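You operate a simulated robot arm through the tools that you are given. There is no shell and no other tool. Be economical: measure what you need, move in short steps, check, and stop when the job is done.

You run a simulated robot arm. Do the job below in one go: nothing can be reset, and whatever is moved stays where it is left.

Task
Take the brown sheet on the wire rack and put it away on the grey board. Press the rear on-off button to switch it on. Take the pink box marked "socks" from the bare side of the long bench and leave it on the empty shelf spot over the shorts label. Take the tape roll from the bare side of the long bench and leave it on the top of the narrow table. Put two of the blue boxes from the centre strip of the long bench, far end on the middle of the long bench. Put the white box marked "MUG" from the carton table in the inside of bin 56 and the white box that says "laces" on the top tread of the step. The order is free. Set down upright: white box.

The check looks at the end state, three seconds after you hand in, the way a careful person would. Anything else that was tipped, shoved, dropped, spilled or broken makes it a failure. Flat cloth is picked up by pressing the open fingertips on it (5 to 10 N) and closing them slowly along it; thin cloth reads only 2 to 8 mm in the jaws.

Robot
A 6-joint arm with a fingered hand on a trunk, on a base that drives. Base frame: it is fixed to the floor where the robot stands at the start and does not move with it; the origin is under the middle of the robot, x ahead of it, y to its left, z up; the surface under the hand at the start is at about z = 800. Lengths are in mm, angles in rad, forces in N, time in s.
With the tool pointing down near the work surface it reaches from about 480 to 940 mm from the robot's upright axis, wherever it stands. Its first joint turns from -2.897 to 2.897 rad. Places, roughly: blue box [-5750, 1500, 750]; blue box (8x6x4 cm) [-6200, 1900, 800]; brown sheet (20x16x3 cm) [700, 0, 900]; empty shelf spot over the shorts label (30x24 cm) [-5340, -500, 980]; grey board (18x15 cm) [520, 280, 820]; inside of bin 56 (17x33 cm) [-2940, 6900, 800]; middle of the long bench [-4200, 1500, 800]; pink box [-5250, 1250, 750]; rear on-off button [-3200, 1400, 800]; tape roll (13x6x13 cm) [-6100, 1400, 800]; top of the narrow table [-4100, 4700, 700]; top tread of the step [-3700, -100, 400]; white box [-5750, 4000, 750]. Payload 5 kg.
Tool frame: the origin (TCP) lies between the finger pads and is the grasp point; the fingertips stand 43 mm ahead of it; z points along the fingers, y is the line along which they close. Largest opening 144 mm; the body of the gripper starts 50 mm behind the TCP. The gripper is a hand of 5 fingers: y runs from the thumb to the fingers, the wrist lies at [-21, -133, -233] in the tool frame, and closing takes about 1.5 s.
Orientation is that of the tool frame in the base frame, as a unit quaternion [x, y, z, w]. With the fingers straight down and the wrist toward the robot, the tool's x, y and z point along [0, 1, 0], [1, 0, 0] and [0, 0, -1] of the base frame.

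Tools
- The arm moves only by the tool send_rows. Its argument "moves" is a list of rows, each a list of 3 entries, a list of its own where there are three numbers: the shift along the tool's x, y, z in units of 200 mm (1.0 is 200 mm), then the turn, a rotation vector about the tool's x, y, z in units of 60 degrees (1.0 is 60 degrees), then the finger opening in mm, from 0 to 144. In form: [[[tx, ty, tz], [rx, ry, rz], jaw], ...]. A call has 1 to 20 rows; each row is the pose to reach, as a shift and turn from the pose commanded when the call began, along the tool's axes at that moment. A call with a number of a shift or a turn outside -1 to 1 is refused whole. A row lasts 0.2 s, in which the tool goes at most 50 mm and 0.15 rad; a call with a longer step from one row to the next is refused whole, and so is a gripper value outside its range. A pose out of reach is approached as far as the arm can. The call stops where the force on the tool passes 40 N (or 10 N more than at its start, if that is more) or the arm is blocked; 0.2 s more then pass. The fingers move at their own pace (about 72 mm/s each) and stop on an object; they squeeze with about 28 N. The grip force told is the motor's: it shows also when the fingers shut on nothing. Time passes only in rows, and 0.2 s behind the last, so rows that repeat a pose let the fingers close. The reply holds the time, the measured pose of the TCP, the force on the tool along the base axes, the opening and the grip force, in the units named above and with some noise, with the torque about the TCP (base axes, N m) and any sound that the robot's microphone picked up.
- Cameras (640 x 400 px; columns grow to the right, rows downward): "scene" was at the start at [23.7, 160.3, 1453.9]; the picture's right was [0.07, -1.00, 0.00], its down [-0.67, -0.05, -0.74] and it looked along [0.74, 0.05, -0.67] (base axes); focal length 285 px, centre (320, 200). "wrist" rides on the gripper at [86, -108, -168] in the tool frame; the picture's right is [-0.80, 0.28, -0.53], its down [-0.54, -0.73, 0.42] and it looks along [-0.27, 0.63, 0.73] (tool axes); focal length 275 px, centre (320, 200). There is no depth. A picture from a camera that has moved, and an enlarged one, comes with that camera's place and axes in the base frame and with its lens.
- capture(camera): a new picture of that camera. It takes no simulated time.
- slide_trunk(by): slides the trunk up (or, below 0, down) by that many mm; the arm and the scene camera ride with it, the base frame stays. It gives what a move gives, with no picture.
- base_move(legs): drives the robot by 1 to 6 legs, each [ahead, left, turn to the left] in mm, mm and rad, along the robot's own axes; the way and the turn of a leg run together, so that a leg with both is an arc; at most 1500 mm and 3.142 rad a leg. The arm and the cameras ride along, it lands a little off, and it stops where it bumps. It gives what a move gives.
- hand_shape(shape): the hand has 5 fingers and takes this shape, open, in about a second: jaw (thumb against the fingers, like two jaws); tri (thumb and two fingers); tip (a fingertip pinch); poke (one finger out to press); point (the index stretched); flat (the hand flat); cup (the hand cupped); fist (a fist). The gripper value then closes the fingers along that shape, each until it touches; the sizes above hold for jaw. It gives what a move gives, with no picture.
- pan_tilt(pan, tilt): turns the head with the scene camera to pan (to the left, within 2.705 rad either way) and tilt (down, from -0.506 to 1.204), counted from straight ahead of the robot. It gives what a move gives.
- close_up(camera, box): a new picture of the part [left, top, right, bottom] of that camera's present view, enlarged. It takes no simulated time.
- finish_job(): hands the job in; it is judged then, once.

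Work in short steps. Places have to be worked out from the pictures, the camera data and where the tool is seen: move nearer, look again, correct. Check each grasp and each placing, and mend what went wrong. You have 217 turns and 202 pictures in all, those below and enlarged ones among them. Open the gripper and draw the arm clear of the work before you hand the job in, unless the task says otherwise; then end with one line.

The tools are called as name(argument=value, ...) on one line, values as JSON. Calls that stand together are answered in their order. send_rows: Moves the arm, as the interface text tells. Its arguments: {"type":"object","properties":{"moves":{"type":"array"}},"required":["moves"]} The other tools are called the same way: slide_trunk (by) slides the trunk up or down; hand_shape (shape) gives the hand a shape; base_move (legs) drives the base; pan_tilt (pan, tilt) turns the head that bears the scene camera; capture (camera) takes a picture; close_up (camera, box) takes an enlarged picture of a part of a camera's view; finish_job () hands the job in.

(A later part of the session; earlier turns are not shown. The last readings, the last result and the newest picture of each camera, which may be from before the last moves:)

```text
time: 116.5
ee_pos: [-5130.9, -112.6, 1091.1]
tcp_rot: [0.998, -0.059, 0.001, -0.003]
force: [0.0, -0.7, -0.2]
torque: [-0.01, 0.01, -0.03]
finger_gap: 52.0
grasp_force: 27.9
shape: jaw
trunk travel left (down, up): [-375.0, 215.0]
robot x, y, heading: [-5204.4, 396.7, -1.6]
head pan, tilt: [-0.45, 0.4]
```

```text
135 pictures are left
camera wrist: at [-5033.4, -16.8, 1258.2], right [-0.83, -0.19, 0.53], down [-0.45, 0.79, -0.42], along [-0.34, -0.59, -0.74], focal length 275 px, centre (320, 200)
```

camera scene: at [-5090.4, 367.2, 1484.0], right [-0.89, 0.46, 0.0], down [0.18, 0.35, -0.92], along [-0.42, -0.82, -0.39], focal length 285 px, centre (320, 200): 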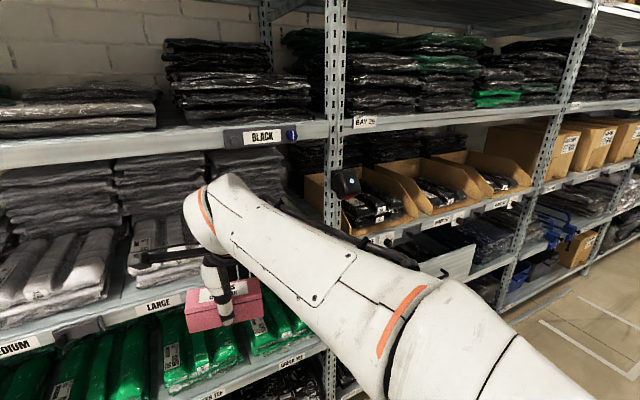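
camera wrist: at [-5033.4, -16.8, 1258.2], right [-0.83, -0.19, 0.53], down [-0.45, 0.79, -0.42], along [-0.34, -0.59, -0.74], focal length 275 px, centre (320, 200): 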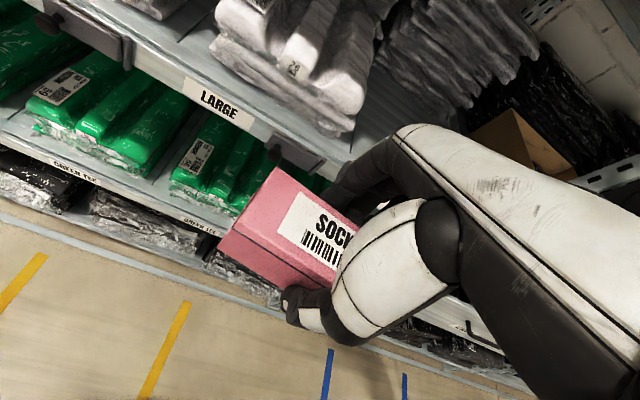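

Opening between shelves is about z 980–1330 with lips near y -350; with the vertical hand and the wrist outside, I can set the box at about y -440. I shift the hand 200 mm right (to x≈-5331) and look with the wrist camera.

send_rows(moves=[[[-0.2, 0, -0.1], [0, 0, 0], 0], [[-0.4, 0, -0.2], [0, 0, 0], 0], [[-0.6, 0, -0.3], [0, 0, 0], 0], [[-0.8, 0, -0.4], [0, 0, 0], 0], [[-1.0, 0, -0.5], [0, 0, 0], 0]])

capture(camera="wrist")

capture(camera="scene")

```text
time: 117.8
ee_pos: [-5330.2, -89.6, 1189.7]
tcp_rot: [0.998, -0.058, 0.001, -0.003]
force: [0.4, -0.1, -0.3]
torque: [0.01, 0.0, -0.04]
finger_gap: 52.1
grasp_force: 28.1
shape: jaw
trunk travel left (down, up): [-375.0, 215.0]
robot x, y, heading: [-5211.4, 396.1, -1.595]
head pan, tilt: [-0.45, 0.4]
```

```text
134 pictures are left
camera wrist: at [-5232.5, 6.9, 1357.4], right [-0.83, -0.19, 0.53], down [-0.45, 0.79, -0.42], along [-0.34, -0.59, -0.74], focal length 275 px, centre (320, 200)
```

wrist: 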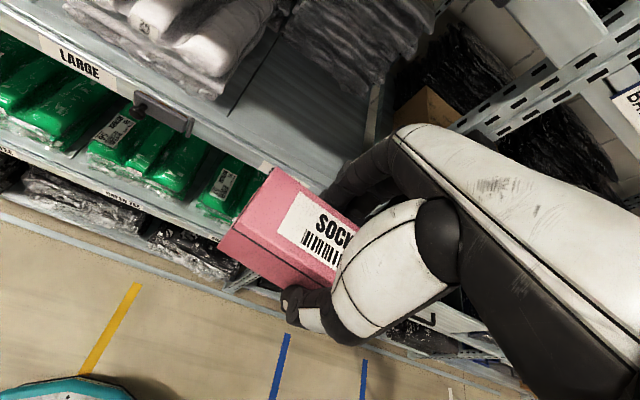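

```text
133 pictures are left
camera scene: at [-5090.5, 367.3, 1484.0], right [-0.89, 0.46, 0.0], down [0.18, 0.35, -0.92], along [-0.42, -0.82, -0.39], focal length 285 px, centre (320, 200)
```

scene: 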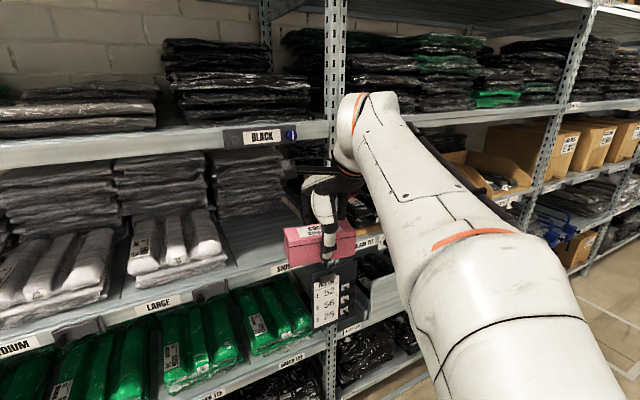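

The spot is the clear area left of the post, centre about [-5340, -500]. I square the hand to the shelf, lower to TCP z≈1085 and move 200 mm toward the shelf.

send_rows(moves=[[[0, 0, 0.2], [0, 0, -0.05], 0], [[0, 0, 0.4], [0, 0, -0.112], 0], [[0, 0, 0.525], [0, 0, -0.112], 0], [[0.013, 0.2, 0.525], [0, 0, -0.112], 0], [[0.026, 0.4, 0.525], [0, 0, -0.112], 0], [[0.04, 0.6, 0.525], [0, 0, -0.112], 0], [[0.053, 0.8, 0.525], [0, 0, -0.112], 0], [[0.066, 1.0, 0.525], [0, 0, -0.112], 0]])

capture(camera="wrist")

capture(camera="scene")

```text
time: 119.5
ee_pos: [-5341.1, -289.5, 1080.6]
tcp_rot: [1.0, -0.001, 0.002, -0.003]
force: [-0.2, -0.1, -1.2]
torque: [-0.03, 0.01, -0.01]
finger_gap: 51.9
grasp_force: 27.8
shape: jaw
trunk travel left (down, up): [-375.0, 215.0]
robot x, y, heading: [-5206.1, 396.6, -1.6]
head pan, tilt: [-0.45, 0.4]
```

```text
132 pictures are left
camera wrist: at [-5255.3, -182.7, 1249.4], right [-0.8, -0.29, 0.53], down [-0.54, 0.73, -0.42], along [-0.27, -0.62, -0.74], focal length 275 px, centre (320, 200)
```

wrist: 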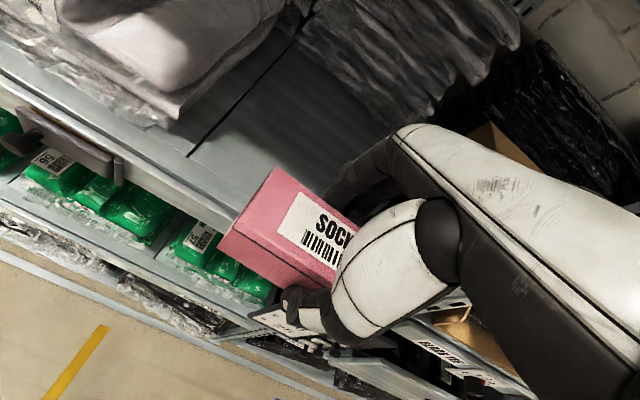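

```text
131 pictures are left
camera scene: at [-5090.5, 367.0, 1483.9], right [-0.89, 0.46, 0.0], down [0.18, 0.35, -0.92], along [-0.42, -0.82, -0.39], focal length 285 px, centre (320, 200)
```

scene: 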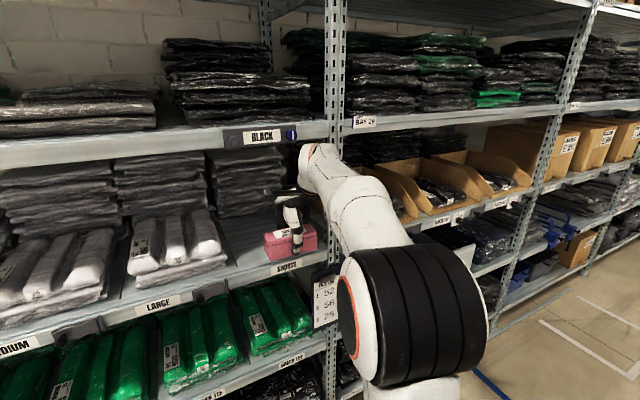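

The lip edge is near y≈-310. Clearance under the upper shelf for the wrist is tight, so I zoom to measure shelf surface height before going in.

close_up(camera="scene", box=[190, 110, 350, 290])

close_up(camera="wrist", box=[100, 80, 360, 340])

```text
2.22 times, centred on (270, 200) of scene
camera zoom: at [-5090.5, 367.0, 1483.9], right [-0.89, 0.46, 0.0], down [0.18, 0.35, -0.92], along [-0.42, -0.82, -0.39], focal length 634 px, centre (431, 200)
```

zoom: 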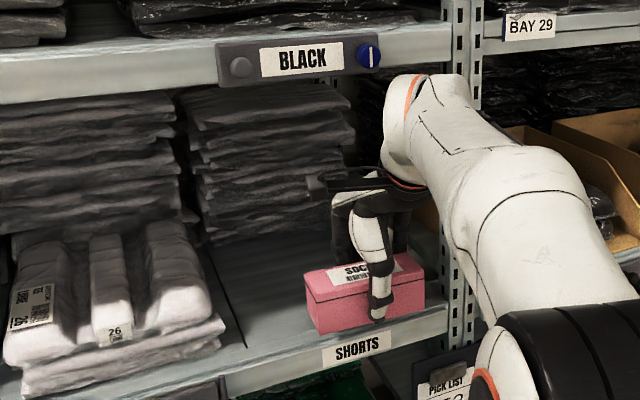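

```text
1.54 times, centred on (230, 210) of wrist
camera zoom: at [-5255.3, -182.7, 1249.4], right [-0.8, -0.29, 0.53], down [-0.54, 0.73, -0.42], along [-0.27, -0.62, -0.74], focal length 424 px, centre (458, 185)
```

zoom: 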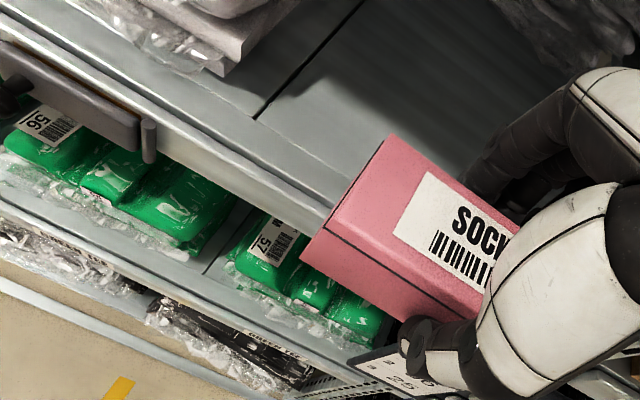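

The seam and lip give the shelf surface at z≈955, lip y≈-350, upper lip bottom z≈1322. With TCP z≈1022 the wrist top stays about 25 mm below it. I lower 58 mm, then go in to y≈-425.

send_rows(moves=[[[0, 0, 0.15], [0, 0, 0], 0], [[0, 0, 0.28], [0, 0, 0], 0], [[0, 0.15, 0.28], [0, 0, 0], 0], [[0, 0.3, 0.28], [0, 0, 0], 0], [[0, 0.45, 0.28], [0, 0, 0], 0], [[0, 0.58, 0.28], [0, 0, 0], 0], [[0, 0.68, 0.28], [0, 0, 0], 0], [[0, 0.68, 0.28], [0, 0, 0], 0]])

close_up(camera="scene", box=[190, 110, 350, 290])

close_up(camera="wrist", box=[100, 80, 360, 340])

```text
time: 120.5
ee_pos: [-5340.3, -320.7, 1033.3]
tcp_rot: [1.0, -0.003, 0.003, -0.004]
force: [2.5, 32.8, 12.4]
torque: [1.58, -0.08, -0.05]
finger_gap: 58.4
grasp_force: 28.5
shape: jaw
trunk travel left (down, up): [-375.0, 215.0]
robot x, y, heading: [-5206.4, 394.4, -1.596]
head pan, tilt: [-0.45, 0.4]
stopped in row 4: the force on the tool passed its limit at 46 N (the readings are from after the stop); the commanded pose is now the measured one
```

```text
2.22 times, centred on (270, 200) of scene
camera zoom: at [-5090.0, 373.1, 1484.4], right [-0.89, 0.46, 0.0], down [0.18, 0.34, -0.92], along [-0.42, -0.82, -0.39], focal length 634 px, centre (431, 200)
```

zoom: 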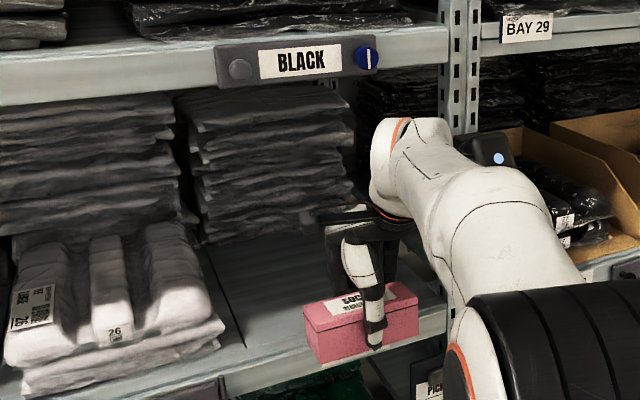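

```text
1.54 times, centred on (230, 210) of wrist
camera zoom: at [-5255.7, -215.1, 1200.6], right [-0.8, -0.28, 0.53], down [-0.54, 0.73, -0.42], along [-0.27, -0.62, -0.74], focal length 424 px, centre (458, 185)
```

zoom: 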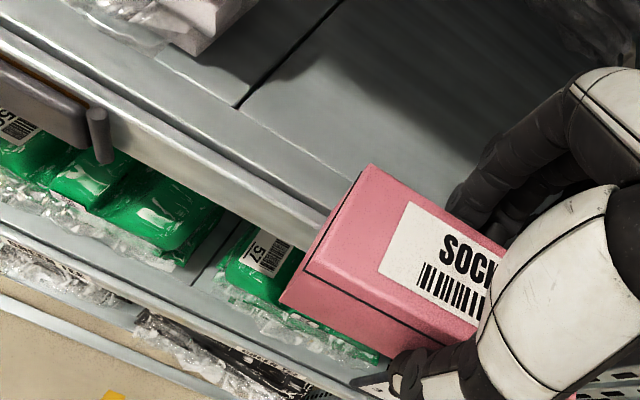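

The fingertips/box met the lip, so the shelf is higher than 985. I back off 50 mm, rise 35 mm, and check the box in the grip.

send_rows(moves=[[[0, -0.12, 0], [0, 0, 0], 0], [[0, -0.25, 0], [0, 0, 0], 0], [[0, -0.25, -0.15], [0, 0, 0], 0], [[0, -0.25, -0.2], [0, 0, 0], 0], [[0, -0.25, -0.2], [0, 0, 0], 0]])

close_up(camera="scene", box=[190, 110, 350, 290])

close_up(camera="wrist", box=[100, 80, 360, 340])

```text
time: 121.7
ee_pos: [-5338.6, -277.1, 1068.7]
tcp_rot: [1.0, -0.002, 0.004, -0.006]
force: [-0.4, 0.3, -0.9]
torque: [0.0, 0.01, -0.01]
finger_gap: 52.0
grasp_force: 28.2
shape: jaw
trunk travel left (down, up): [-375.0, 215.0]
robot x, y, heading: [-5204.6, 395.0, -1.602]
head pan, tilt: [-0.45, 0.4]
```

```text
2.22 times, centred on (270, 200) of scene
camera zoom: at [-5090.5, 367.7, 1484.0], right [-0.89, 0.46, 0.0], down [0.18, 0.35, -0.92], along [-0.42, -0.82, -0.39], focal length 634 px, centre (431, 200)
```

zoom: 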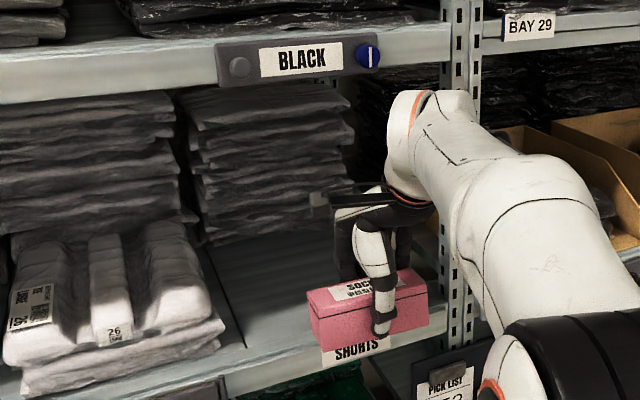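

```text
1.54 times, centred on (230, 210) of wrist
camera zoom: at [-5254.7, -171.3, 1236.8], right [-0.8, -0.29, 0.53], down [-0.54, 0.73, -0.42], along [-0.27, -0.62, -0.74], focal length 424 px, centre (458, 185)
```

zoom: 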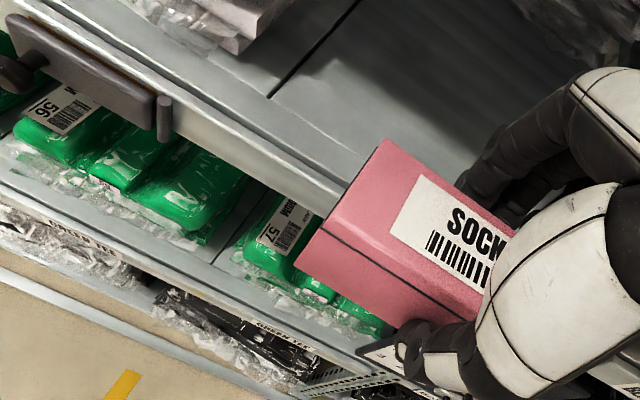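

The box is still held square. I go in at this height (bottom ≈1020) to y≈-415.

send_rows(moves=[[[0, 0.12, 0], [0, 0, 0], 0], [[0, 0.24, 0], [0, 0, 0], 0], [[0, 0.36, 0], [0, 0, 0], 0], [[0, 0.48, 0], [0, 0, 0], 0], [[0, 0.6, 0], [0, 0, 0], 0], [[0, 0.7, 0], [0, 0, 0], 0], [[0, 0.7, 0], [0, 0, 0], 0]])

close_up(camera="scene", box=[190, 110, 350, 290])

close_up(camera="wrist", box=[100, 80, 360, 340])

```text
time: 123.3
ee_pos: [-5346.7, -399.4, 1067.8]
tcp_rot: [1.0, -0.004, 0.004, -0.005]
force: [-0.1, -0.8, -0.5]
torque: [0.0, 0.03, -0.01]
finger_gap: 52.1
grasp_force: 28.0
shape: jaw
trunk travel left (down, up): [-375.0, 215.0]
robot x, y, heading: [-5201.9, 396.2, -1.603]
head pan, tilt: [-0.45, 0.4]
```

```text
2.22 times, centred on (270, 200) of scene
camera zoom: at [-5091.2, 390.2, 1482.6], right [-0.89, 0.46, -0.01], down [0.18, 0.33, -0.93], along [-0.43, -0.82, -0.38], focal length 634 px, centre (431, 200)
```

zoom: 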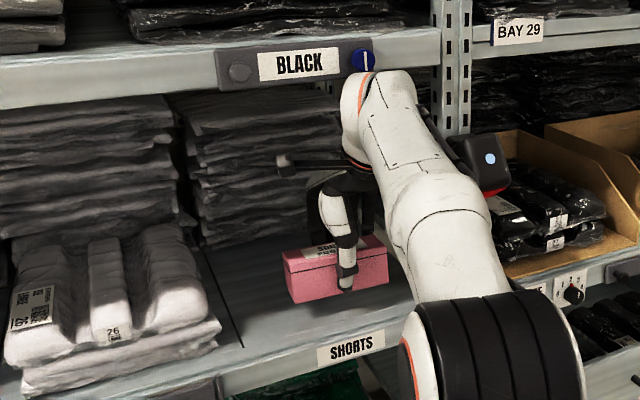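

```text
1.54 times, centred on (230, 210) of wrist
camera zoom: at [-5262.2, -293.3, 1236.2], right [-0.8, -0.28, 0.52], down [-0.53, 0.74, -0.42], along [-0.27, -0.62, -0.74], focal length 424 px, centre (458, 185)
```

zoom: 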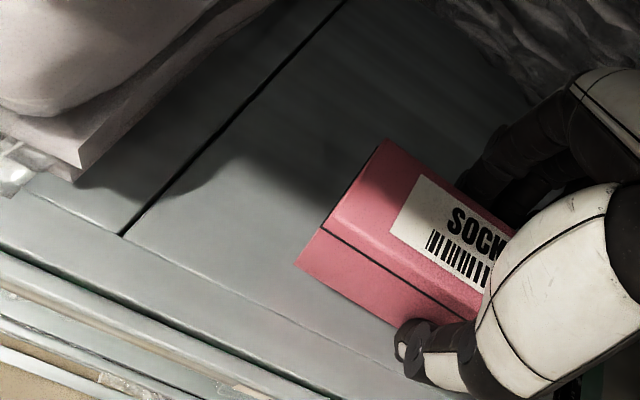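

The trunk camera moved back about 20 mm though the tool feels nothing: the wrist is likely touching the upper lip plate. I ease back 25 mm and lower, which frees the wrist, watching for shelf contact.

send_rows(moves=[[[0, -0.125, 0], [0, 0, 0], 0], [[0, -0.125, 0.05], [0, 0, 0], 0], [[0, -0.125, 0.1], [0, 0, 0], 0], [[0, -0.125, 0.13], [0, 0, 0], 0], [[0, -0.125, 0.13], [0, 0, 0], 0]])

close_up(camera="scene", box=[190, 110, 350, 290])

close_up(camera="wrist", box=[100, 80, 360, 340])

```text
time: 124.5
ee_pos: [-5341.1, -391.4, 1043.1]
tcp_rot: [1.0, -0.002, 0.002, -0.005]
force: [0.7, -0.1, -0.4]
torque: [0.0, -0.03, 0.03]
finger_gap: 51.7
grasp_force: 27.8
shape: jaw
trunk travel left (down, up): [-375.0, 215.0]
robot x, y, heading: [-5204.1, 395.9, -1.6]
head pan, tilt: [-0.45, 0.4]
```

```text
2.22 times, centred on (270, 200) of scene
camera zoom: at [-5090.5, 367.8, 1484.1], right [-0.89, 0.46, 0.0], down [0.18, 0.35, -0.92], along [-0.42, -0.82, -0.39], focal length 634 px, centre (431, 200)
```

zoom: 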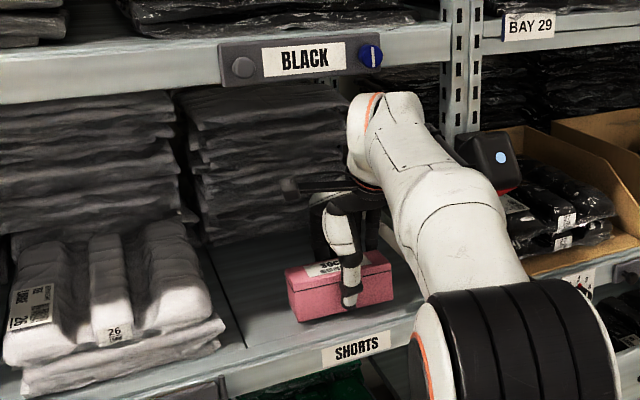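

```text
1.54 times, centred on (230, 210) of wrist
camera zoom: at [-5255.9, -286.0, 1210.6], right [-0.8, -0.29, 0.53], down [-0.54, 0.73, -0.42], along [-0.27, -0.62, -0.74], focal length 424 px, centre (458, 185)
```

zoom: 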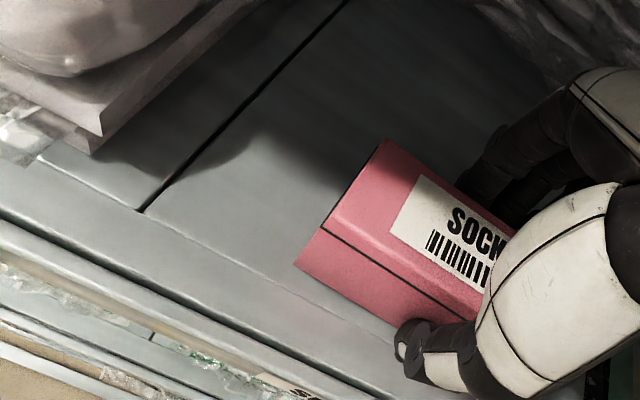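

Freed. Now the wrist is below the plate; I move in 30 mm and lower until contact.

send_rows(moves=[[[0, 0.05, 0.02], [0, 0, 0], 0], [[0, 0.1, 0.04], [0, 0, 0], 0], [[0, 0.15, 0.06], [0, 0, 0], 0], [[0, 0.15, 0.08], [0, 0, 0], 0], [[0, 0.15, 0.1], [0, 0, 0], 0], [[0, 0.15, 0.12], [0, 0, 0], 0], [[0, 0.15, 0.14], [0, 0, 0], 0]])

close_up(camera="scene", box=[190, 110, 350, 290])

```text
time: 125.8
ee_pos: [-5340.7, -422.4, 1031.5]
tcp_rot: [1.0, -0.001, 0.001, 0.005]
force: [0.4, 0.9, 13.4]
torque: [-0.05, 0.01, 0.03]
finger_gap: 53.9
grasp_force: 28.3
shape: jaw
trunk travel left (down, up): [-375.0, 215.0]
robot x, y, heading: [-5207.0, 393.0, -1.603]
head pan, tilt: [-0.45, 0.4]
stopped in row 6: the force on the tool passed its limit at 42 N (the readings are from after the stop); the commanded pose is now the measured one
```

```text
2.22 times, centred on (270, 200) of scene
camera zoom: at [-5090.2, 369.6, 1483.8], right [-0.89, 0.46, 0.0], down [0.18, 0.34, -0.92], along [-0.42, -0.82, -0.39], focal length 634 px, centre (431, 200)
```

zoom: 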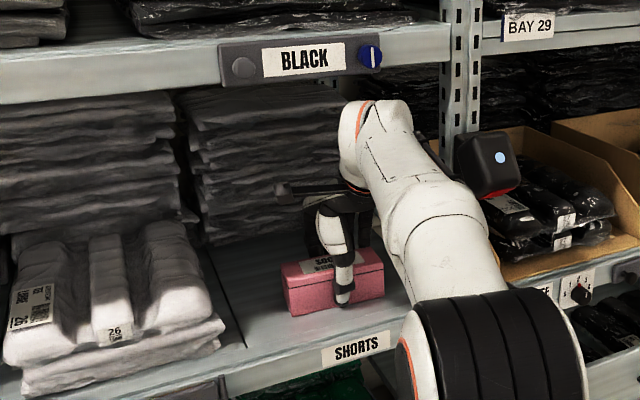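

Contact at z≈982: the box stands on the shelf. Because the wrist can't rise straight under the upper shelf, I open fully, then tilt the fingers forward-up 30° while rising 35 mm, which lowers the wrist and lifts the far fingers above the box.

send_rows(moves=[[[0, 0, -0.01], [0, 0, 0], 60], [[0, 0, -0.01], [0, 0, 0], 90], [[0, 0, -0.01], [0, 0, 0], 144], [[0, 0, -0.01], [0, 0, 0], 144], [[0, 0, -0.01], [0, 0, 0], 144], [[0, 0, -0.01], [0, 0, 0], 144]])

close_up(camera="wrist", box=[100, 80, 360, 340])

close_up(camera="scene", box=[190, 110, 350, 290])

```text
time: 127.2
ee_pos: [-5341.0, -422.4, 1029.1]
tcp_rot: [1.0, -0.002, 0.001, 0.001]
force: [0.6, 0.0, -0.6]
torque: [-0.01, -0.03, -0.03]
finger_gap: 143.4
grasp_force: 0.0
shape: jaw
trunk travel left (down, up): [-375.0, 215.0]
robot x, y, heading: [-5206.1, 394.5, -1.599]
head pan, tilt: [-0.45, 0.4]
```

```text
1.54 times, centred on (230, 210) of wrist
camera zoom: at [-5255.7, -315.1, 1194.7], right [-0.8, -0.28, 0.53], down [-0.54, 0.73, -0.43], along [-0.27, -0.63, -0.73], focal length 424 px, centre (458, 185)
```

zoom: 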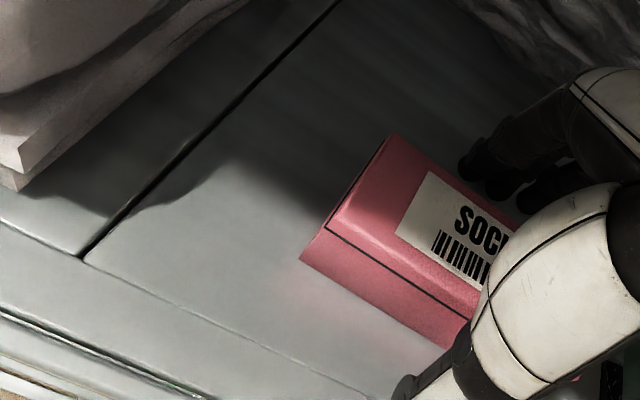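

```text
2.22 times, centred on (270, 200) of scene
camera zoom: at [-5090.5, 367.8, 1484.0], right [-0.89, 0.46, 0.0], down [0.18, 0.35, -0.92], along [-0.42, -0.82, -0.39], focal length 634 px, centre (431, 200)
```

zoom: 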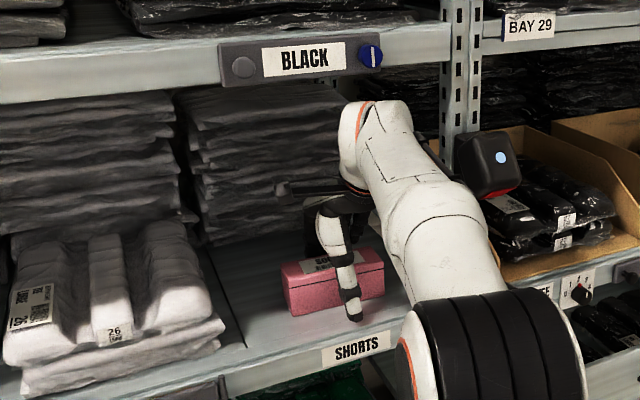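

The box stands free. Now the tilt-and-rise.

send_rows(moves=[[[0, 0, -0.04], [-0.1, 0, 0], 144], [[0, 0, -0.09], [-0.2, 0, 0], 144], [[0, 0, -0.14], [-0.3, 0, 0], 144], [[0, 0, -0.18], [-0.4, 0, 0], 144], [[0, 0, -0.22], [-0.5, 0, 0], 144], [[0, 0, -0.22], [-0.5, 0, 0], 144]])

close_up(camera="scene", box=[190, 110, 350, 290])

close_up(camera="wrist", box=[100, 80, 400, 380])

```text
time: 128.7
ee_pos: [-5341.1, -423.7, 1072.6]
tcp_rot: [0.965, -0.002, 0.0, 0.261]
force: [0.2, 0.6, 0.3]
torque: [0.0, -0.04, 0.0]
finger_gap: 144.1
grasp_force: 0.0
shape: jaw
trunk travel left (down, up): [-375.0, 215.0]
robot x, y, heading: [-5207.0, 397.0, -1.596]
head pan, tilt: [-0.45, 0.4]
```

```text
2.22 times, centred on (270, 200) of scene
camera zoom: at [-5090.5, 367.9, 1484.0], right [-0.89, 0.46, 0.0], down [0.18, 0.35, -0.92], along [-0.42, -0.82, -0.39], focal length 634 px, centre (431, 200)
```

zoom: 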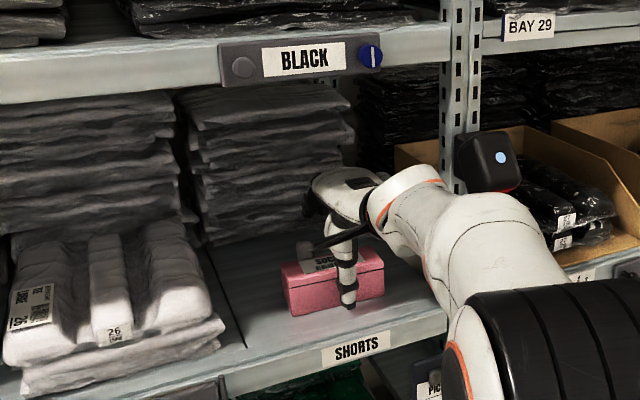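

```text
1.33 times, centred on (250, 230) of wrist
camera zoom: at [-5255.8, -246.4, 1161.9], right [-0.8, 0.03, 0.6], down [-0.54, 0.42, -0.73], along [-0.27, -0.91, -0.32], focal length 367 px, centre (413, 160)
```

zoom: 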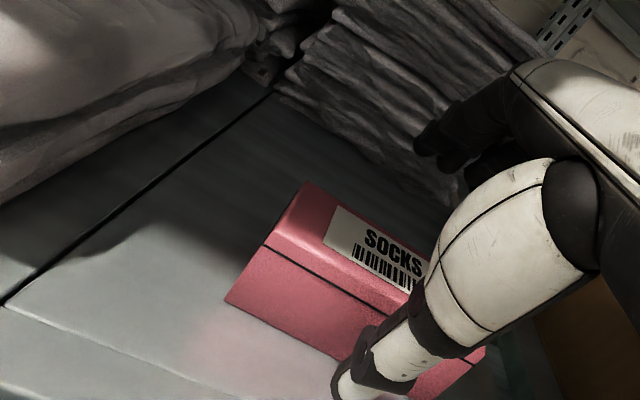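

Clear of the box and the plate. I retreat toward the aisle with a slight rise.

send_rows(moves=[[[0, -0.12, -0.12], [0, 0, 0], 144], [[0, -0.27, -0.21], [0, 0, 0], 144], [[0, -0.41, -0.3], [0, 0, 0], 144], [[0, -0.55, -0.4], [0, 0, 0], 144], [[0, -0.69, -0.5], [0, 0, 0], 144], [[0, -0.82, -0.585], [0, 0, 0], 144], [[0, -1.0, -0.7], [0, 0, 0], 144]])

capture(camera="scene")

```text
time: 130.2
ee_pos: [-5340.1, -178.9, 1091.1]
tcp_rot: [0.966, -0.002, 0.0, 0.259]
force: [-0.8, -0.8, -0.6]
torque: [-0.04, -0.01, 0.0]
finger_gap: 144.0
grasp_force: 0.0
shape: jaw
trunk travel left (down, up): [-375.0, 215.0]
robot x, y, heading: [-5202.9, 395.8, -1.6]
head pan, tilt: [-0.45, 0.4]
```

```text
115 pictures are left
camera scene: at [-5090.5, 367.7, 1484.0], right [-0.89, 0.46, 0.0], down [0.18, 0.35, -0.92], along [-0.42, -0.82, -0.39], focal length 285 px, centre (320, 200)
```

scene: 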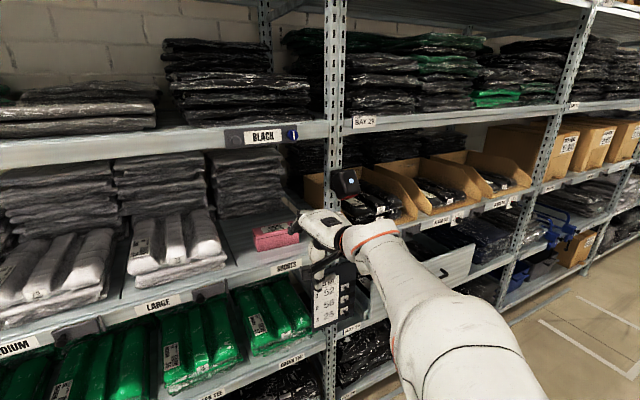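

The socks box stands over the SHORTS label. Next the tape roll: I untilt the hand, turn to face the bench and drive to x≈-6000.

send_rows(moves=[[[0, -0.05, -0.05], [0.1, 0, 0], 144], [[0, -0.1, -0.1], [0.2, 0, 0], 144], [[0, -0.1, -0.15], [0.3, 0, 0], 144], [[0, -0.1, -0.2], [0.4, 0, 0], 144], [[0, -0.1, -0.2], [0.5, 0, 0], 144]])

base_move(legs=[[0, 0, 3.14], [230, 850, 0.03]])

pan_tilt(pan=0.0, tilt=0.6)

capture(camera="scene")

```text
time: 131.4
ee_pos: [-5340.6, -141.4, 1118.8]
tcp_rot: [1.0, -0.002, 0.001, 0.0]
force: [0.3, 0.6, 0.1]
torque: [-0.06, 0.03, -0.01]
finger_gap: 143.5
grasp_force: 0.0
shape: jaw
trunk travel left (down, up): [-375.0, 215.0]
robot x, y, heading: [-5209.0, 399.0, -1.599]
head pan, tilt: [-0.45, 0.4]
```

```text
time: 143.4
ee_pos: [-5929.8, 1186.7, 1118.0]
tcp_rot: [-0.016, 1.0, 0.001, -0.001]
force: [1.1, 0.8, -0.3]
torque: [-0.04, -0.01, 0.02]
finger_gap: 143.7
grasp_force: 0.0
shape: jaw
trunk travel left (down, up): [-375.0, 215.0]
robot x, y, heading: [-6046.7, 645.8, 1.576]
head pan, tilt: [-0.45, 0.4]
```

```text
time: 144.3
ee_pos: [-5929.3, 1187.7, 1117.1]
tcp_rot: [-0.015, 1.0, 0.0, -0.001]
force: [-0.9, -0.1, -0.8]
torque: [0.02, 0.02, 0.03]
finger_gap: 143.9
grasp_force: 0.1
shape: jaw
trunk travel left (down, up): [-375.0, 215.0]
robot x, y, heading: [-6045.6, 646.8, 1.578]
head pan, tilt: [0.0, 0.6]
```

```text
114 pictures are left
camera scene: at [-6200.5, 671.4, 1465.8], right [1.0, 0.01, 0.0], down [0.0, -0.56, -0.83], along [0.0, 0.83, -0.56], focal length 285 px, centre (320, 200)
```

scene: 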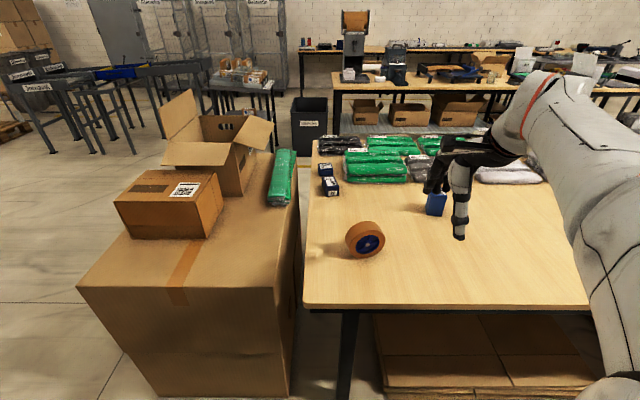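

The tape roll stands on its rim near [-6050, 1390]. I zoom in on it.

close_up(camera="scene", box=[300, 150, 460, 270])

capture(camera="wrist")

```text
3.33 times, centred on (380, 210) of scene
camera zoom: at [-6200.5, 671.4, 1465.8], right [1.0, 0.01, 0.0], down [0.0, -0.56, -0.83], along [0.0, 0.83, -0.56], focal length 951 px, centre (120, 167)
```

zoom: 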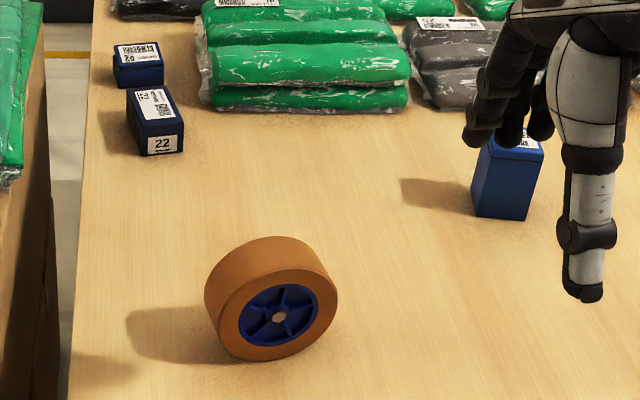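

```text
112 pictures are left
camera wrist: at [-6012.2, 1075.7, 1283.7], right [0.79, 0.31, 0.53], down [0.56, -0.71, -0.43], along [0.25, 0.64, -0.73], focal length 275 px, centre (320, 200)
```

wrist: 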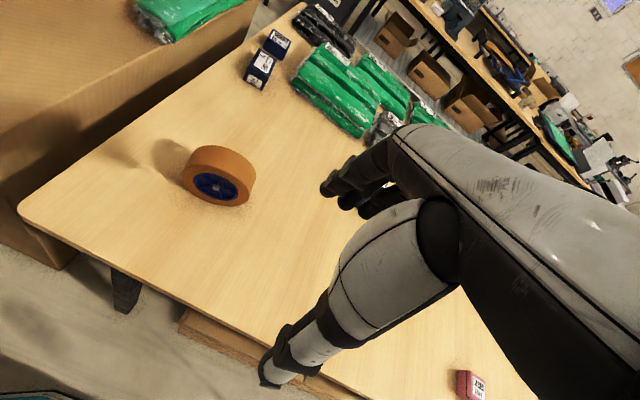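

Hub of the roll triangulates to about [-6047, 1365]; axis points roughly along y, turned ~14°. I turn the hand to match and hover above the roll's middle near [-6052, 1395].

send_rows(moves=[[[0.085, 0.143, 0.03], [0, 0, -0.04], 120], [[0.17, 0.286, 0.06], [0, 0, -0.08], 120], [[0.255, 0.43, 0.1], [0, 0, -0.12], 120], [[0.34, 0.57, 0.2], [0, 0, -0.16], 120], [[0.425, 0.71, 0.3], [0, 0, -0.2], 120], [[0.51, 0.86, 0.4], [0, 0, -0.2], 120], [[0.585, 1.0, 0.5], [0, 0, -0.2], 120], [[0.585, 1.0, 0.5], [0, 0, -0.2], 120]])

close_up(camera="scene", box=[300, 150, 460, 270])

capture(camera="wrist")

```text
time: 146.1
ee_pos: [-6054.7, 1385.5, 1019.6]
tcp_rot: [-0.119, 0.993, 0.001, -0.001]
force: [0.1, -0.4, -0.2]
torque: [-0.01, -0.04, 0.04]
finger_gap: 120.3
grasp_force: 0.1
shape: jaw
trunk travel left (down, up): [-375.0, 215.0]
robot x, y, heading: [-6044.8, 646.1, 1.576]
head pan, tilt: [0.0, 0.6]
```

```text
3.33 times, centred on (380, 210) of scene
camera zoom: at [-6200.7, 671.8, 1465.8], right [1.0, 0.01, 0.0], down [0.0, -0.57, -0.82], along [0.0, 0.82, -0.57], focal length 951 px, centre (120, 167)
```

zoom: 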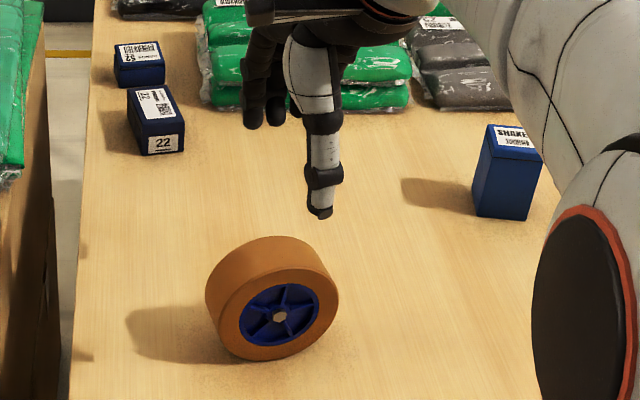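

```text
110 pictures are left
camera wrist: at [-6112.1, 1258.6, 1185.3], right [0.71, 0.46, 0.53], down [0.7, -0.57, -0.43], along [0.11, 0.67, -0.73], focal length 275 px, centre (320, 200)
```

wrist: 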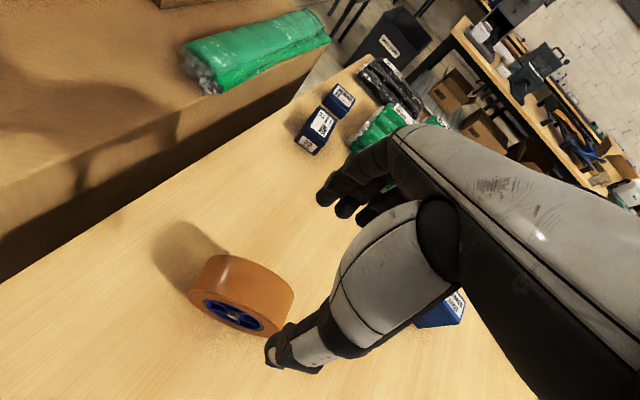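

Estimates converge on the roll's centre at about [-6058, 1387, 812]. I shift 5 mm and descend to TCP z≈905 to check straddling.

send_rows(moves=[[[0.025, 0, 0.2], [0, 0, 0], 120], [[0.025, 0, 0.4], [0, 0, 0], 120], [[0.025, 0, 0.57], [0, 0, 0], 120], [[0.025, 0, 0.57], [0, 0, 0], 120]])

close_up(camera="wrist", box=[140, 150, 400, 400])

close_up(camera="scene", box=[300, 180, 420, 270])

```text
time: 147.1
ee_pos: [-6055.8, 1385.3, 904.7]
tcp_rot: [-0.12, 0.993, 0.002, -0.001]
force: [1.0, -0.4, -0.5]
torque: [-0.03, -0.02, -0.02]
finger_gap: 120.1
grasp_force: 0.0
shape: jaw
trunk travel left (down, up): [-375.0, 215.0]
robot x, y, heading: [-6048.6, 645.0, 1.581]
head pan, tilt: [0.0, 0.6]
```

```text
1.60 times, centred on (270, 275) of wrist
camera zoom: at [-6113.9, 1257.3, 1070.4], right [0.71, 0.46, 0.53], down [0.7, -0.57, -0.43], along [0.11, 0.67, -0.73], focal length 440 px, centre (400, 80)
```

zoom: 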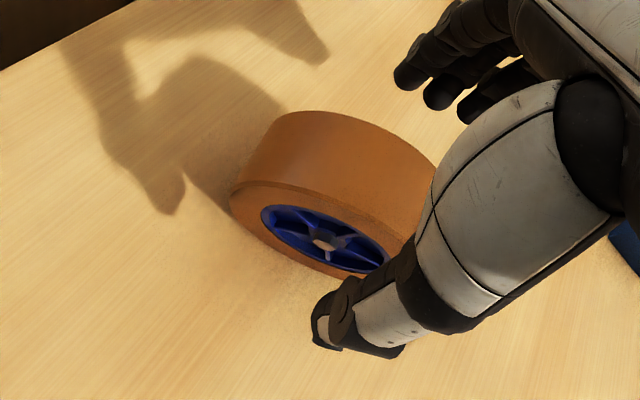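

```text
4.44 times, centred on (360, 225) of scene
camera zoom: at [-6200.6, 671.8, 1465.8], right [1.0, 0.01, 0.0], down [0.0, -0.57, -0.82], along [-0.01, 0.82, -0.57], focal length 1268 px, centre (142, 89)
```

zoom: 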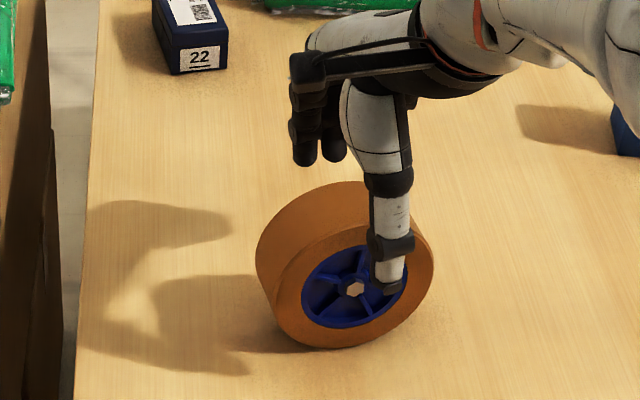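

Thumb in front and fingers behind the roll; thumb about 10 mm right of the hub. I shift 10 mm left, descend to TCP z≈852 and close.

send_rows(moves=[[[0.05, 0, 0.1], [0, 0, 0], 120], [[0.05, 0, 0.2], [0, 0, 0], 120], [[0.05, 0, 0.265], [0, 0, 0], 120], [[0.05, 0, 0.265], [0, 0, 0], 80], [[0.05, 0, 0.265], [0, 0, 0], 50], [[0.05, 0, 0.265], [0, 0, 0], 20], [[0.05, 0, 0.265], [0, 0, 0], 0], [[0.05, 0, 0.265], [0, 0, 0], 0], [[0.05, 0, 0.265], [0, 0, 0], 0], [[0.05, 0, 0.265], [0, 0, 0], 0]])

close_up(camera="scene", box=[300, 180, 420, 270])

```text
time: 149.3
ee_pos: [-6067.1, 1381.7, 850.6]
tcp_rot: [-0.12, 0.993, 0.001, -0.001]
force: [0.3, -0.4, -0.1]
torque: [-0.03, 0.02, -0.03]
finger_gap: 43.1
grasp_force: 28.4
shape: jaw
trunk travel left (down, up): [-375.0, 215.0]
robot x, y, heading: [-6045.9, 648.1, 1.579]
head pan, tilt: [0.0, 0.6]
```

```text
4.44 times, centred on (360, 225) of scene
camera zoom: at [-6200.6, 671.5, 1465.8], right [1.0, 0.01, 0.0], down [0.0, -0.56, -0.82], along [0.0, 0.82, -0.57], focal length 1268 px, centre (142, 89)
```

zoom: 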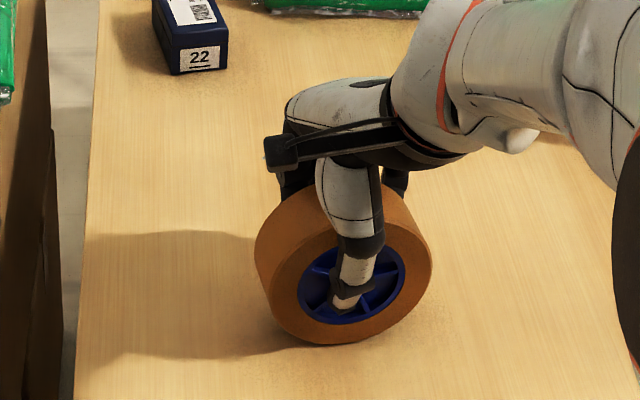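

The roll is gripped at its hub (43 mm). I lift 150 mm and bring it in close to the robot, then look left for the way round the bench end.

send_rows(moves=[[[0, 0, -0.15], [0, 0, 0], 0], [[0, 0, -0.35], [0, 0, 0], 0], [[0, 0, -0.55], [0, 0, 0], 0], [[0, 0, -0.75], [0, 0, 0], 0], [[0, -0.2, -0.85], [0, 0, 0.05], 0], [[0, -0.4, -0.95], [0, 0, 0.1], 0], [[-0.05, -0.6, -1.0], [0, 0, 0.15], 0], [[-0.1, -0.8, -1.0], [0, 0, 0.2], 0], [[-0.15, -1.0, -1.0], [0, 0, 0.24], 0]])

pan_tilt(pan=1.0, tilt=0.4)

capture(camera="scene")

```text
time: 151.3
ee_pos: [-5987.9, 1191.9, 1051.1]
tcp_rot: [0.007, 1.0, 0.001, -0.002]
force: [-0.2, 0.0, -3.3]
torque: [-0.06, 0.01, 0.01]
finger_gap: 43.2
grasp_force: 27.2
shape: jaw
trunk travel left (down, up): [-375.0, 215.0]
robot x, y, heading: [-6045.6, 641.7, 1.58]
head pan, tilt: [0.0, 0.6]
```

```text
time: 152.6
ee_pos: [-5988.7, 1192.3, 1050.8]
tcp_rot: [0.004, 1.0, 0.001, -0.001]
force: [0.1, 0.2, -3.3]
torque: [0.0, 0.04, 0.01]
finger_gap: 43.3
grasp_force: 27.7
shape: jaw
trunk travel left (down, up): [-375.0, 215.0]
robot x, y, heading: [-6044.3, 645.5, 1.577]
head pan, tilt: [1.0, 0.4]
```

```text
106 pictures are left
camera scene: at [-6278.3, 632.8, 1484.0], right [0.54, 0.84, 0.0], down [0.33, -0.21, -0.92], along [-0.78, 0.49, -0.39], focal length 285 px, centre (320, 200)
```

scene: 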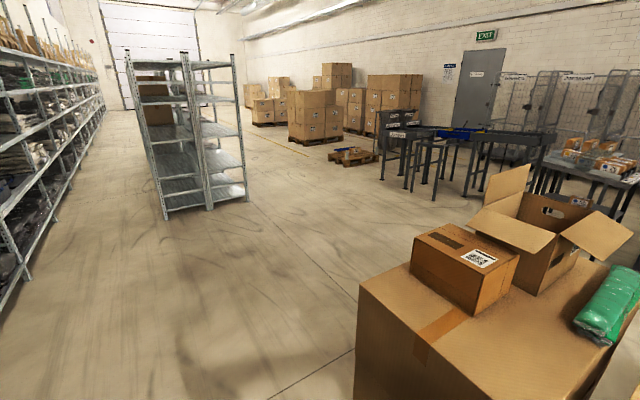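

Floor left of the carton is free. I back off, go left to x≈-7500, ahead to y≈2950, then turn to face +x and look.

base_move(legs=[[-200, 0, 0], [0, 1450, 0], [1500, 0, 0], [1000, 0, 0], [0, 0, -1.57]])

pan_tilt(pan=0.3, tilt=0.4)

capture(camera="scene")

```text
time: 176.8
ee_pos: [-7064.2, 2907.6, 1051.9]
tcp_rot: [0.694, 0.72, 0.001, 0.0]
force: [-0.1, -0.3, -3.4]
torque: [0.04, 0.0, 0.0]
finger_gap: 43.1
grasp_force: 28.0
shape: jaw
trunk travel left (down, up): [-375.0, 215.0]
robot x, y, heading: [-7612.5, 2936.1, 0.058]
head pan, tilt: [1.0, 0.4]
```

```text
time: 177.8
ee_pos: [-7065.0, 2907.6, 1052.0]
tcp_rot: [0.693, 0.721, 0.001, 0.0]
force: [0.0, -0.8, -2.3]
torque: [0.03, -0.01, -0.01]
finger_gap: 43.3
grasp_force: 28.1
shape: jaw
trunk travel left (down, up): [-375.0, 215.0]
robot x, y, heading: [-7613.7, 2935.0, 0.052]
head pan, tilt: [0.3, 0.4]
```

```text
105 pictures are left
camera scene: at [-7595.7, 3120.0, 1484.0], right [0.35, -0.94, 0.0], down [-0.36, -0.14, -0.92], along [0.86, 0.32, -0.39], focal length 285 px, centre (320, 200)
```

scene: 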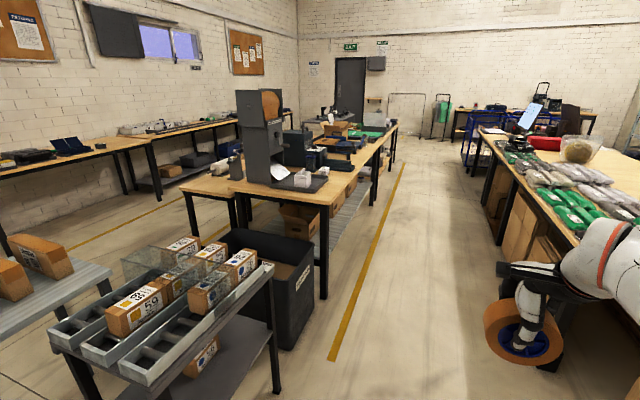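

The aisle on the far side is clear. The white boxes are by the tall dispenser on the table near [-5700, 4000]. I drive along the aisle toward x≈-4300 and look for the narrow table.

base_move(legs=[[0, 0, -0.05], [1500, 0, 0], [1500, 0, 0]])

pan_tilt(pan=1.3, tilt=0.4)

capture(camera="scene")

```text
time: 192.7
ee_pos: [-4080.1, 2921.0, 1053.0]
tcp_rot: [0.713, 0.701, 0.002, 0.0]
force: [-0.1, -0.1, -2.1]
torque: [0.03, -0.01, 0.0]
finger_gap: 43.2
grasp_force: 27.0
shape: jaw
trunk travel left (down, up): [-375.0, 215.0]
robot x, y, heading: [-4629.0, 2981.2, -0.0]
head pan, tilt: [0.3, 0.4]
```

```text
time: 193.9
ee_pos: [-4079.8, 2920.4, 1052.1]
tcp_rot: [0.714, 0.7, 0.002, -0.001]
force: [0.0, -0.3, -1.7]
torque: [0.01, 0.03, -0.04]
finger_gap: 43.3
grasp_force: 28.2
shape: jaw
trunk travel left (down, up): [-375.0, 215.0]
robot x, y, heading: [-4628.6, 2978.4, -0.001]
head pan, tilt: [1.3, 0.4]
```

```text
104 pictures are left
camera scene: at [-4662.4, 3223.8, 1484.0], right [0.96, -0.27, 0.0], down [-0.1, -0.37, -0.92], along [0.25, 0.89, -0.39], focal length 285 px, centre (320, 200)
```

scene: 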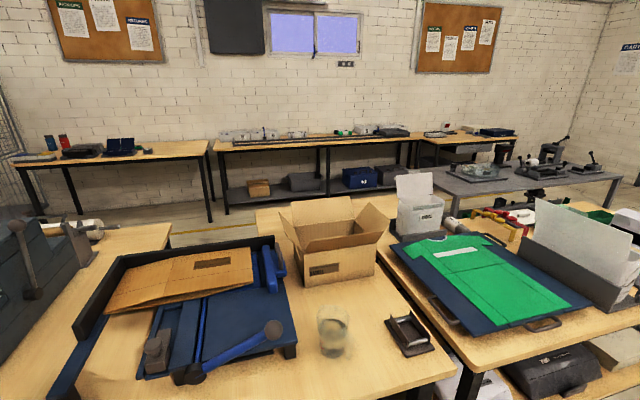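

The narrow table seems to stand behind the main row (around y 4700), reachable from the rear aisle. I look further right for a way through.

pan_tilt(pan=0.55, tilt=0.35)

capture(camera="scene")

pan_tilt(pan=1.3, tilt=0.5)

slide_trunk(by=210)

capture(camera="scene")

```text
time: 195.0
ee_pos: [-4080.7, 2919.1, 1051.0]
tcp_rot: [0.714, 0.701, 0.002, 0.0]
force: [0.2, -0.7, -3.9]
torque: [0.03, 0.02, -0.01]
finger_gap: 43.4
grasp_force: 27.8
shape: jaw
trunk travel left (down, up): [-375.0, 215.0]
robot x, y, heading: [-4628.9, 2981.1, -0.003]
head pan, tilt: [0.55, 0.351]
```

```text
103 pictures are left
camera scene: at [-4607.9, 3183.3, 1488.5], right [0.52, -0.85, 0.0], down [-0.29, -0.18, -0.94], along [0.8, 0.49, -0.34], focal length 285 px, centre (320, 200)
```

scene: 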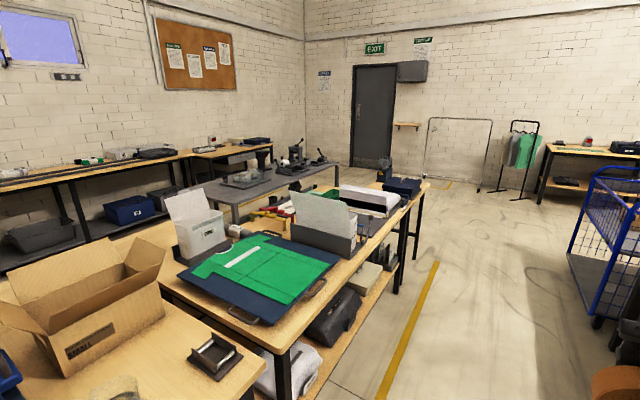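

```text
time: 196.1
ee_pos: [-4081.5, 2920.8, 1051.7]
tcp_rot: [0.714, 0.701, 0.002, -0.001]
force: [-0.2, 0.5, -2.3]
torque: [0.03, 0.02, 0.02]
finger_gap: 43.4
grasp_force: 27.6
shape: jaw
trunk travel left (down, up): [-375.0, 215.0]
robot x, y, heading: [-4629.7, 2978.0, 0.001]
head pan, tilt: [1.3, 0.499]
```

```text
time: 198.4
ee_pos: [-4079.8, 2921.5, 1262.1]
tcp_rot: [0.714, 0.7, 0.002, -0.001]
force: [0.8, 0.1, -3.5]
torque: [0.04, 0.0, 0.01]
finger_gap: 43.4
grasp_force: 27.8
shape: jaw
trunk travel left (down, up): [-585.0, 5.0]
robot x, y, heading: [-4628.9, 2981.3, -0.0]
head pan, tilt: [1.3, 0.499]
```

```text
102 pictures are left
camera scene: at [-4662.8, 3222.3, 1684.8], right [0.96, -0.27, 0.0], down [-0.13, -0.46, -0.88], along [0.23, 0.85, -0.48], focal length 285 px, centre (320, 200)
```

scene: 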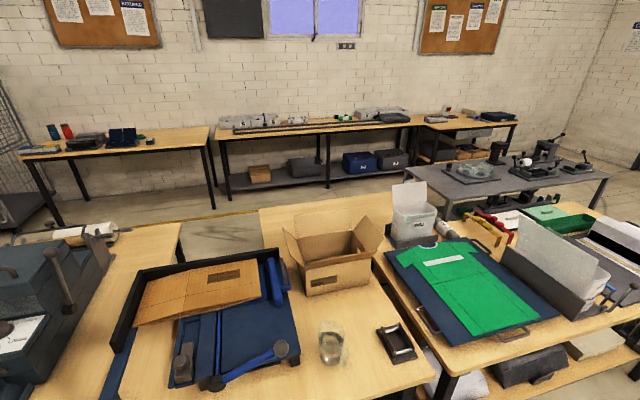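

The narrow table is the rear piece behind the open carton (about [-4100, 4700]). The way to the rear aisle is round the right end of the row (x≈-1700). I drive there.

base_move(legs=[[1500, 0, 0], [1500, 0, 0], [650, 0, 0], [0, 0, 1.57], [1500, 0, 0]])

pan_tilt(pan=0.4, tilt=0.4)

capture(camera="scene")

```text
time: 226.5
ee_pos: [-986.6, 5068.4, 1261.1]
tcp_rot: [0.007, 1.0, 0.002, -0.003]
force: [0.6, -0.2, -2.7]
torque: [0.0, 0.01, 0.02]
finger_gap: 43.2
grasp_force: 28.1
shape: jaw
trunk travel left (down, up): [-585.0, 5.0]
robot x, y, heading: [-1046.7, 4523.4, 1.579]
head pan, tilt: [1.3, 0.499]
```

```text
time: 227.7
ee_pos: [-986.1, 5069.4, 1261.5]
tcp_rot: [0.008, 1.0, 0.002, -0.002]
force: [1.1, -0.3, -3.4]
torque: [-0.05, 0.04, 0.02]
finger_gap: 43.1
grasp_force: 28.0
shape: jaw
trunk travel left (down, up): [-585.0, 5.0]
robot x, y, heading: [-1046.4, 4519.9, 1.573]
head pan, tilt: [0.4, 0.4]
```

```text
101 pictures are left
camera scene: at [-1236.4, 4545.0, 1694.0], right [0.92, 0.39, 0.0], down [0.15, -0.36, -0.92], along [-0.36, 0.85, -0.39], focal length 285 px, centre (320, 200)
```

scene: 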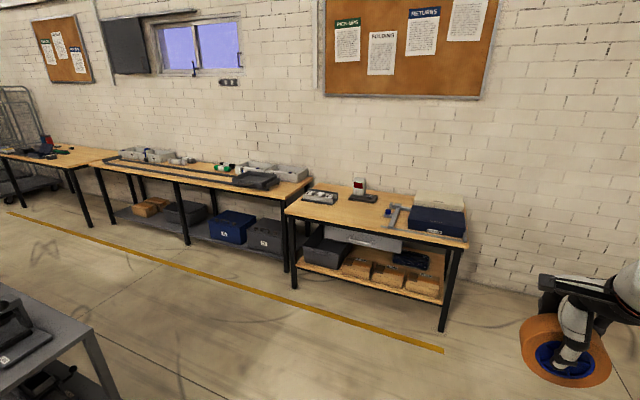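

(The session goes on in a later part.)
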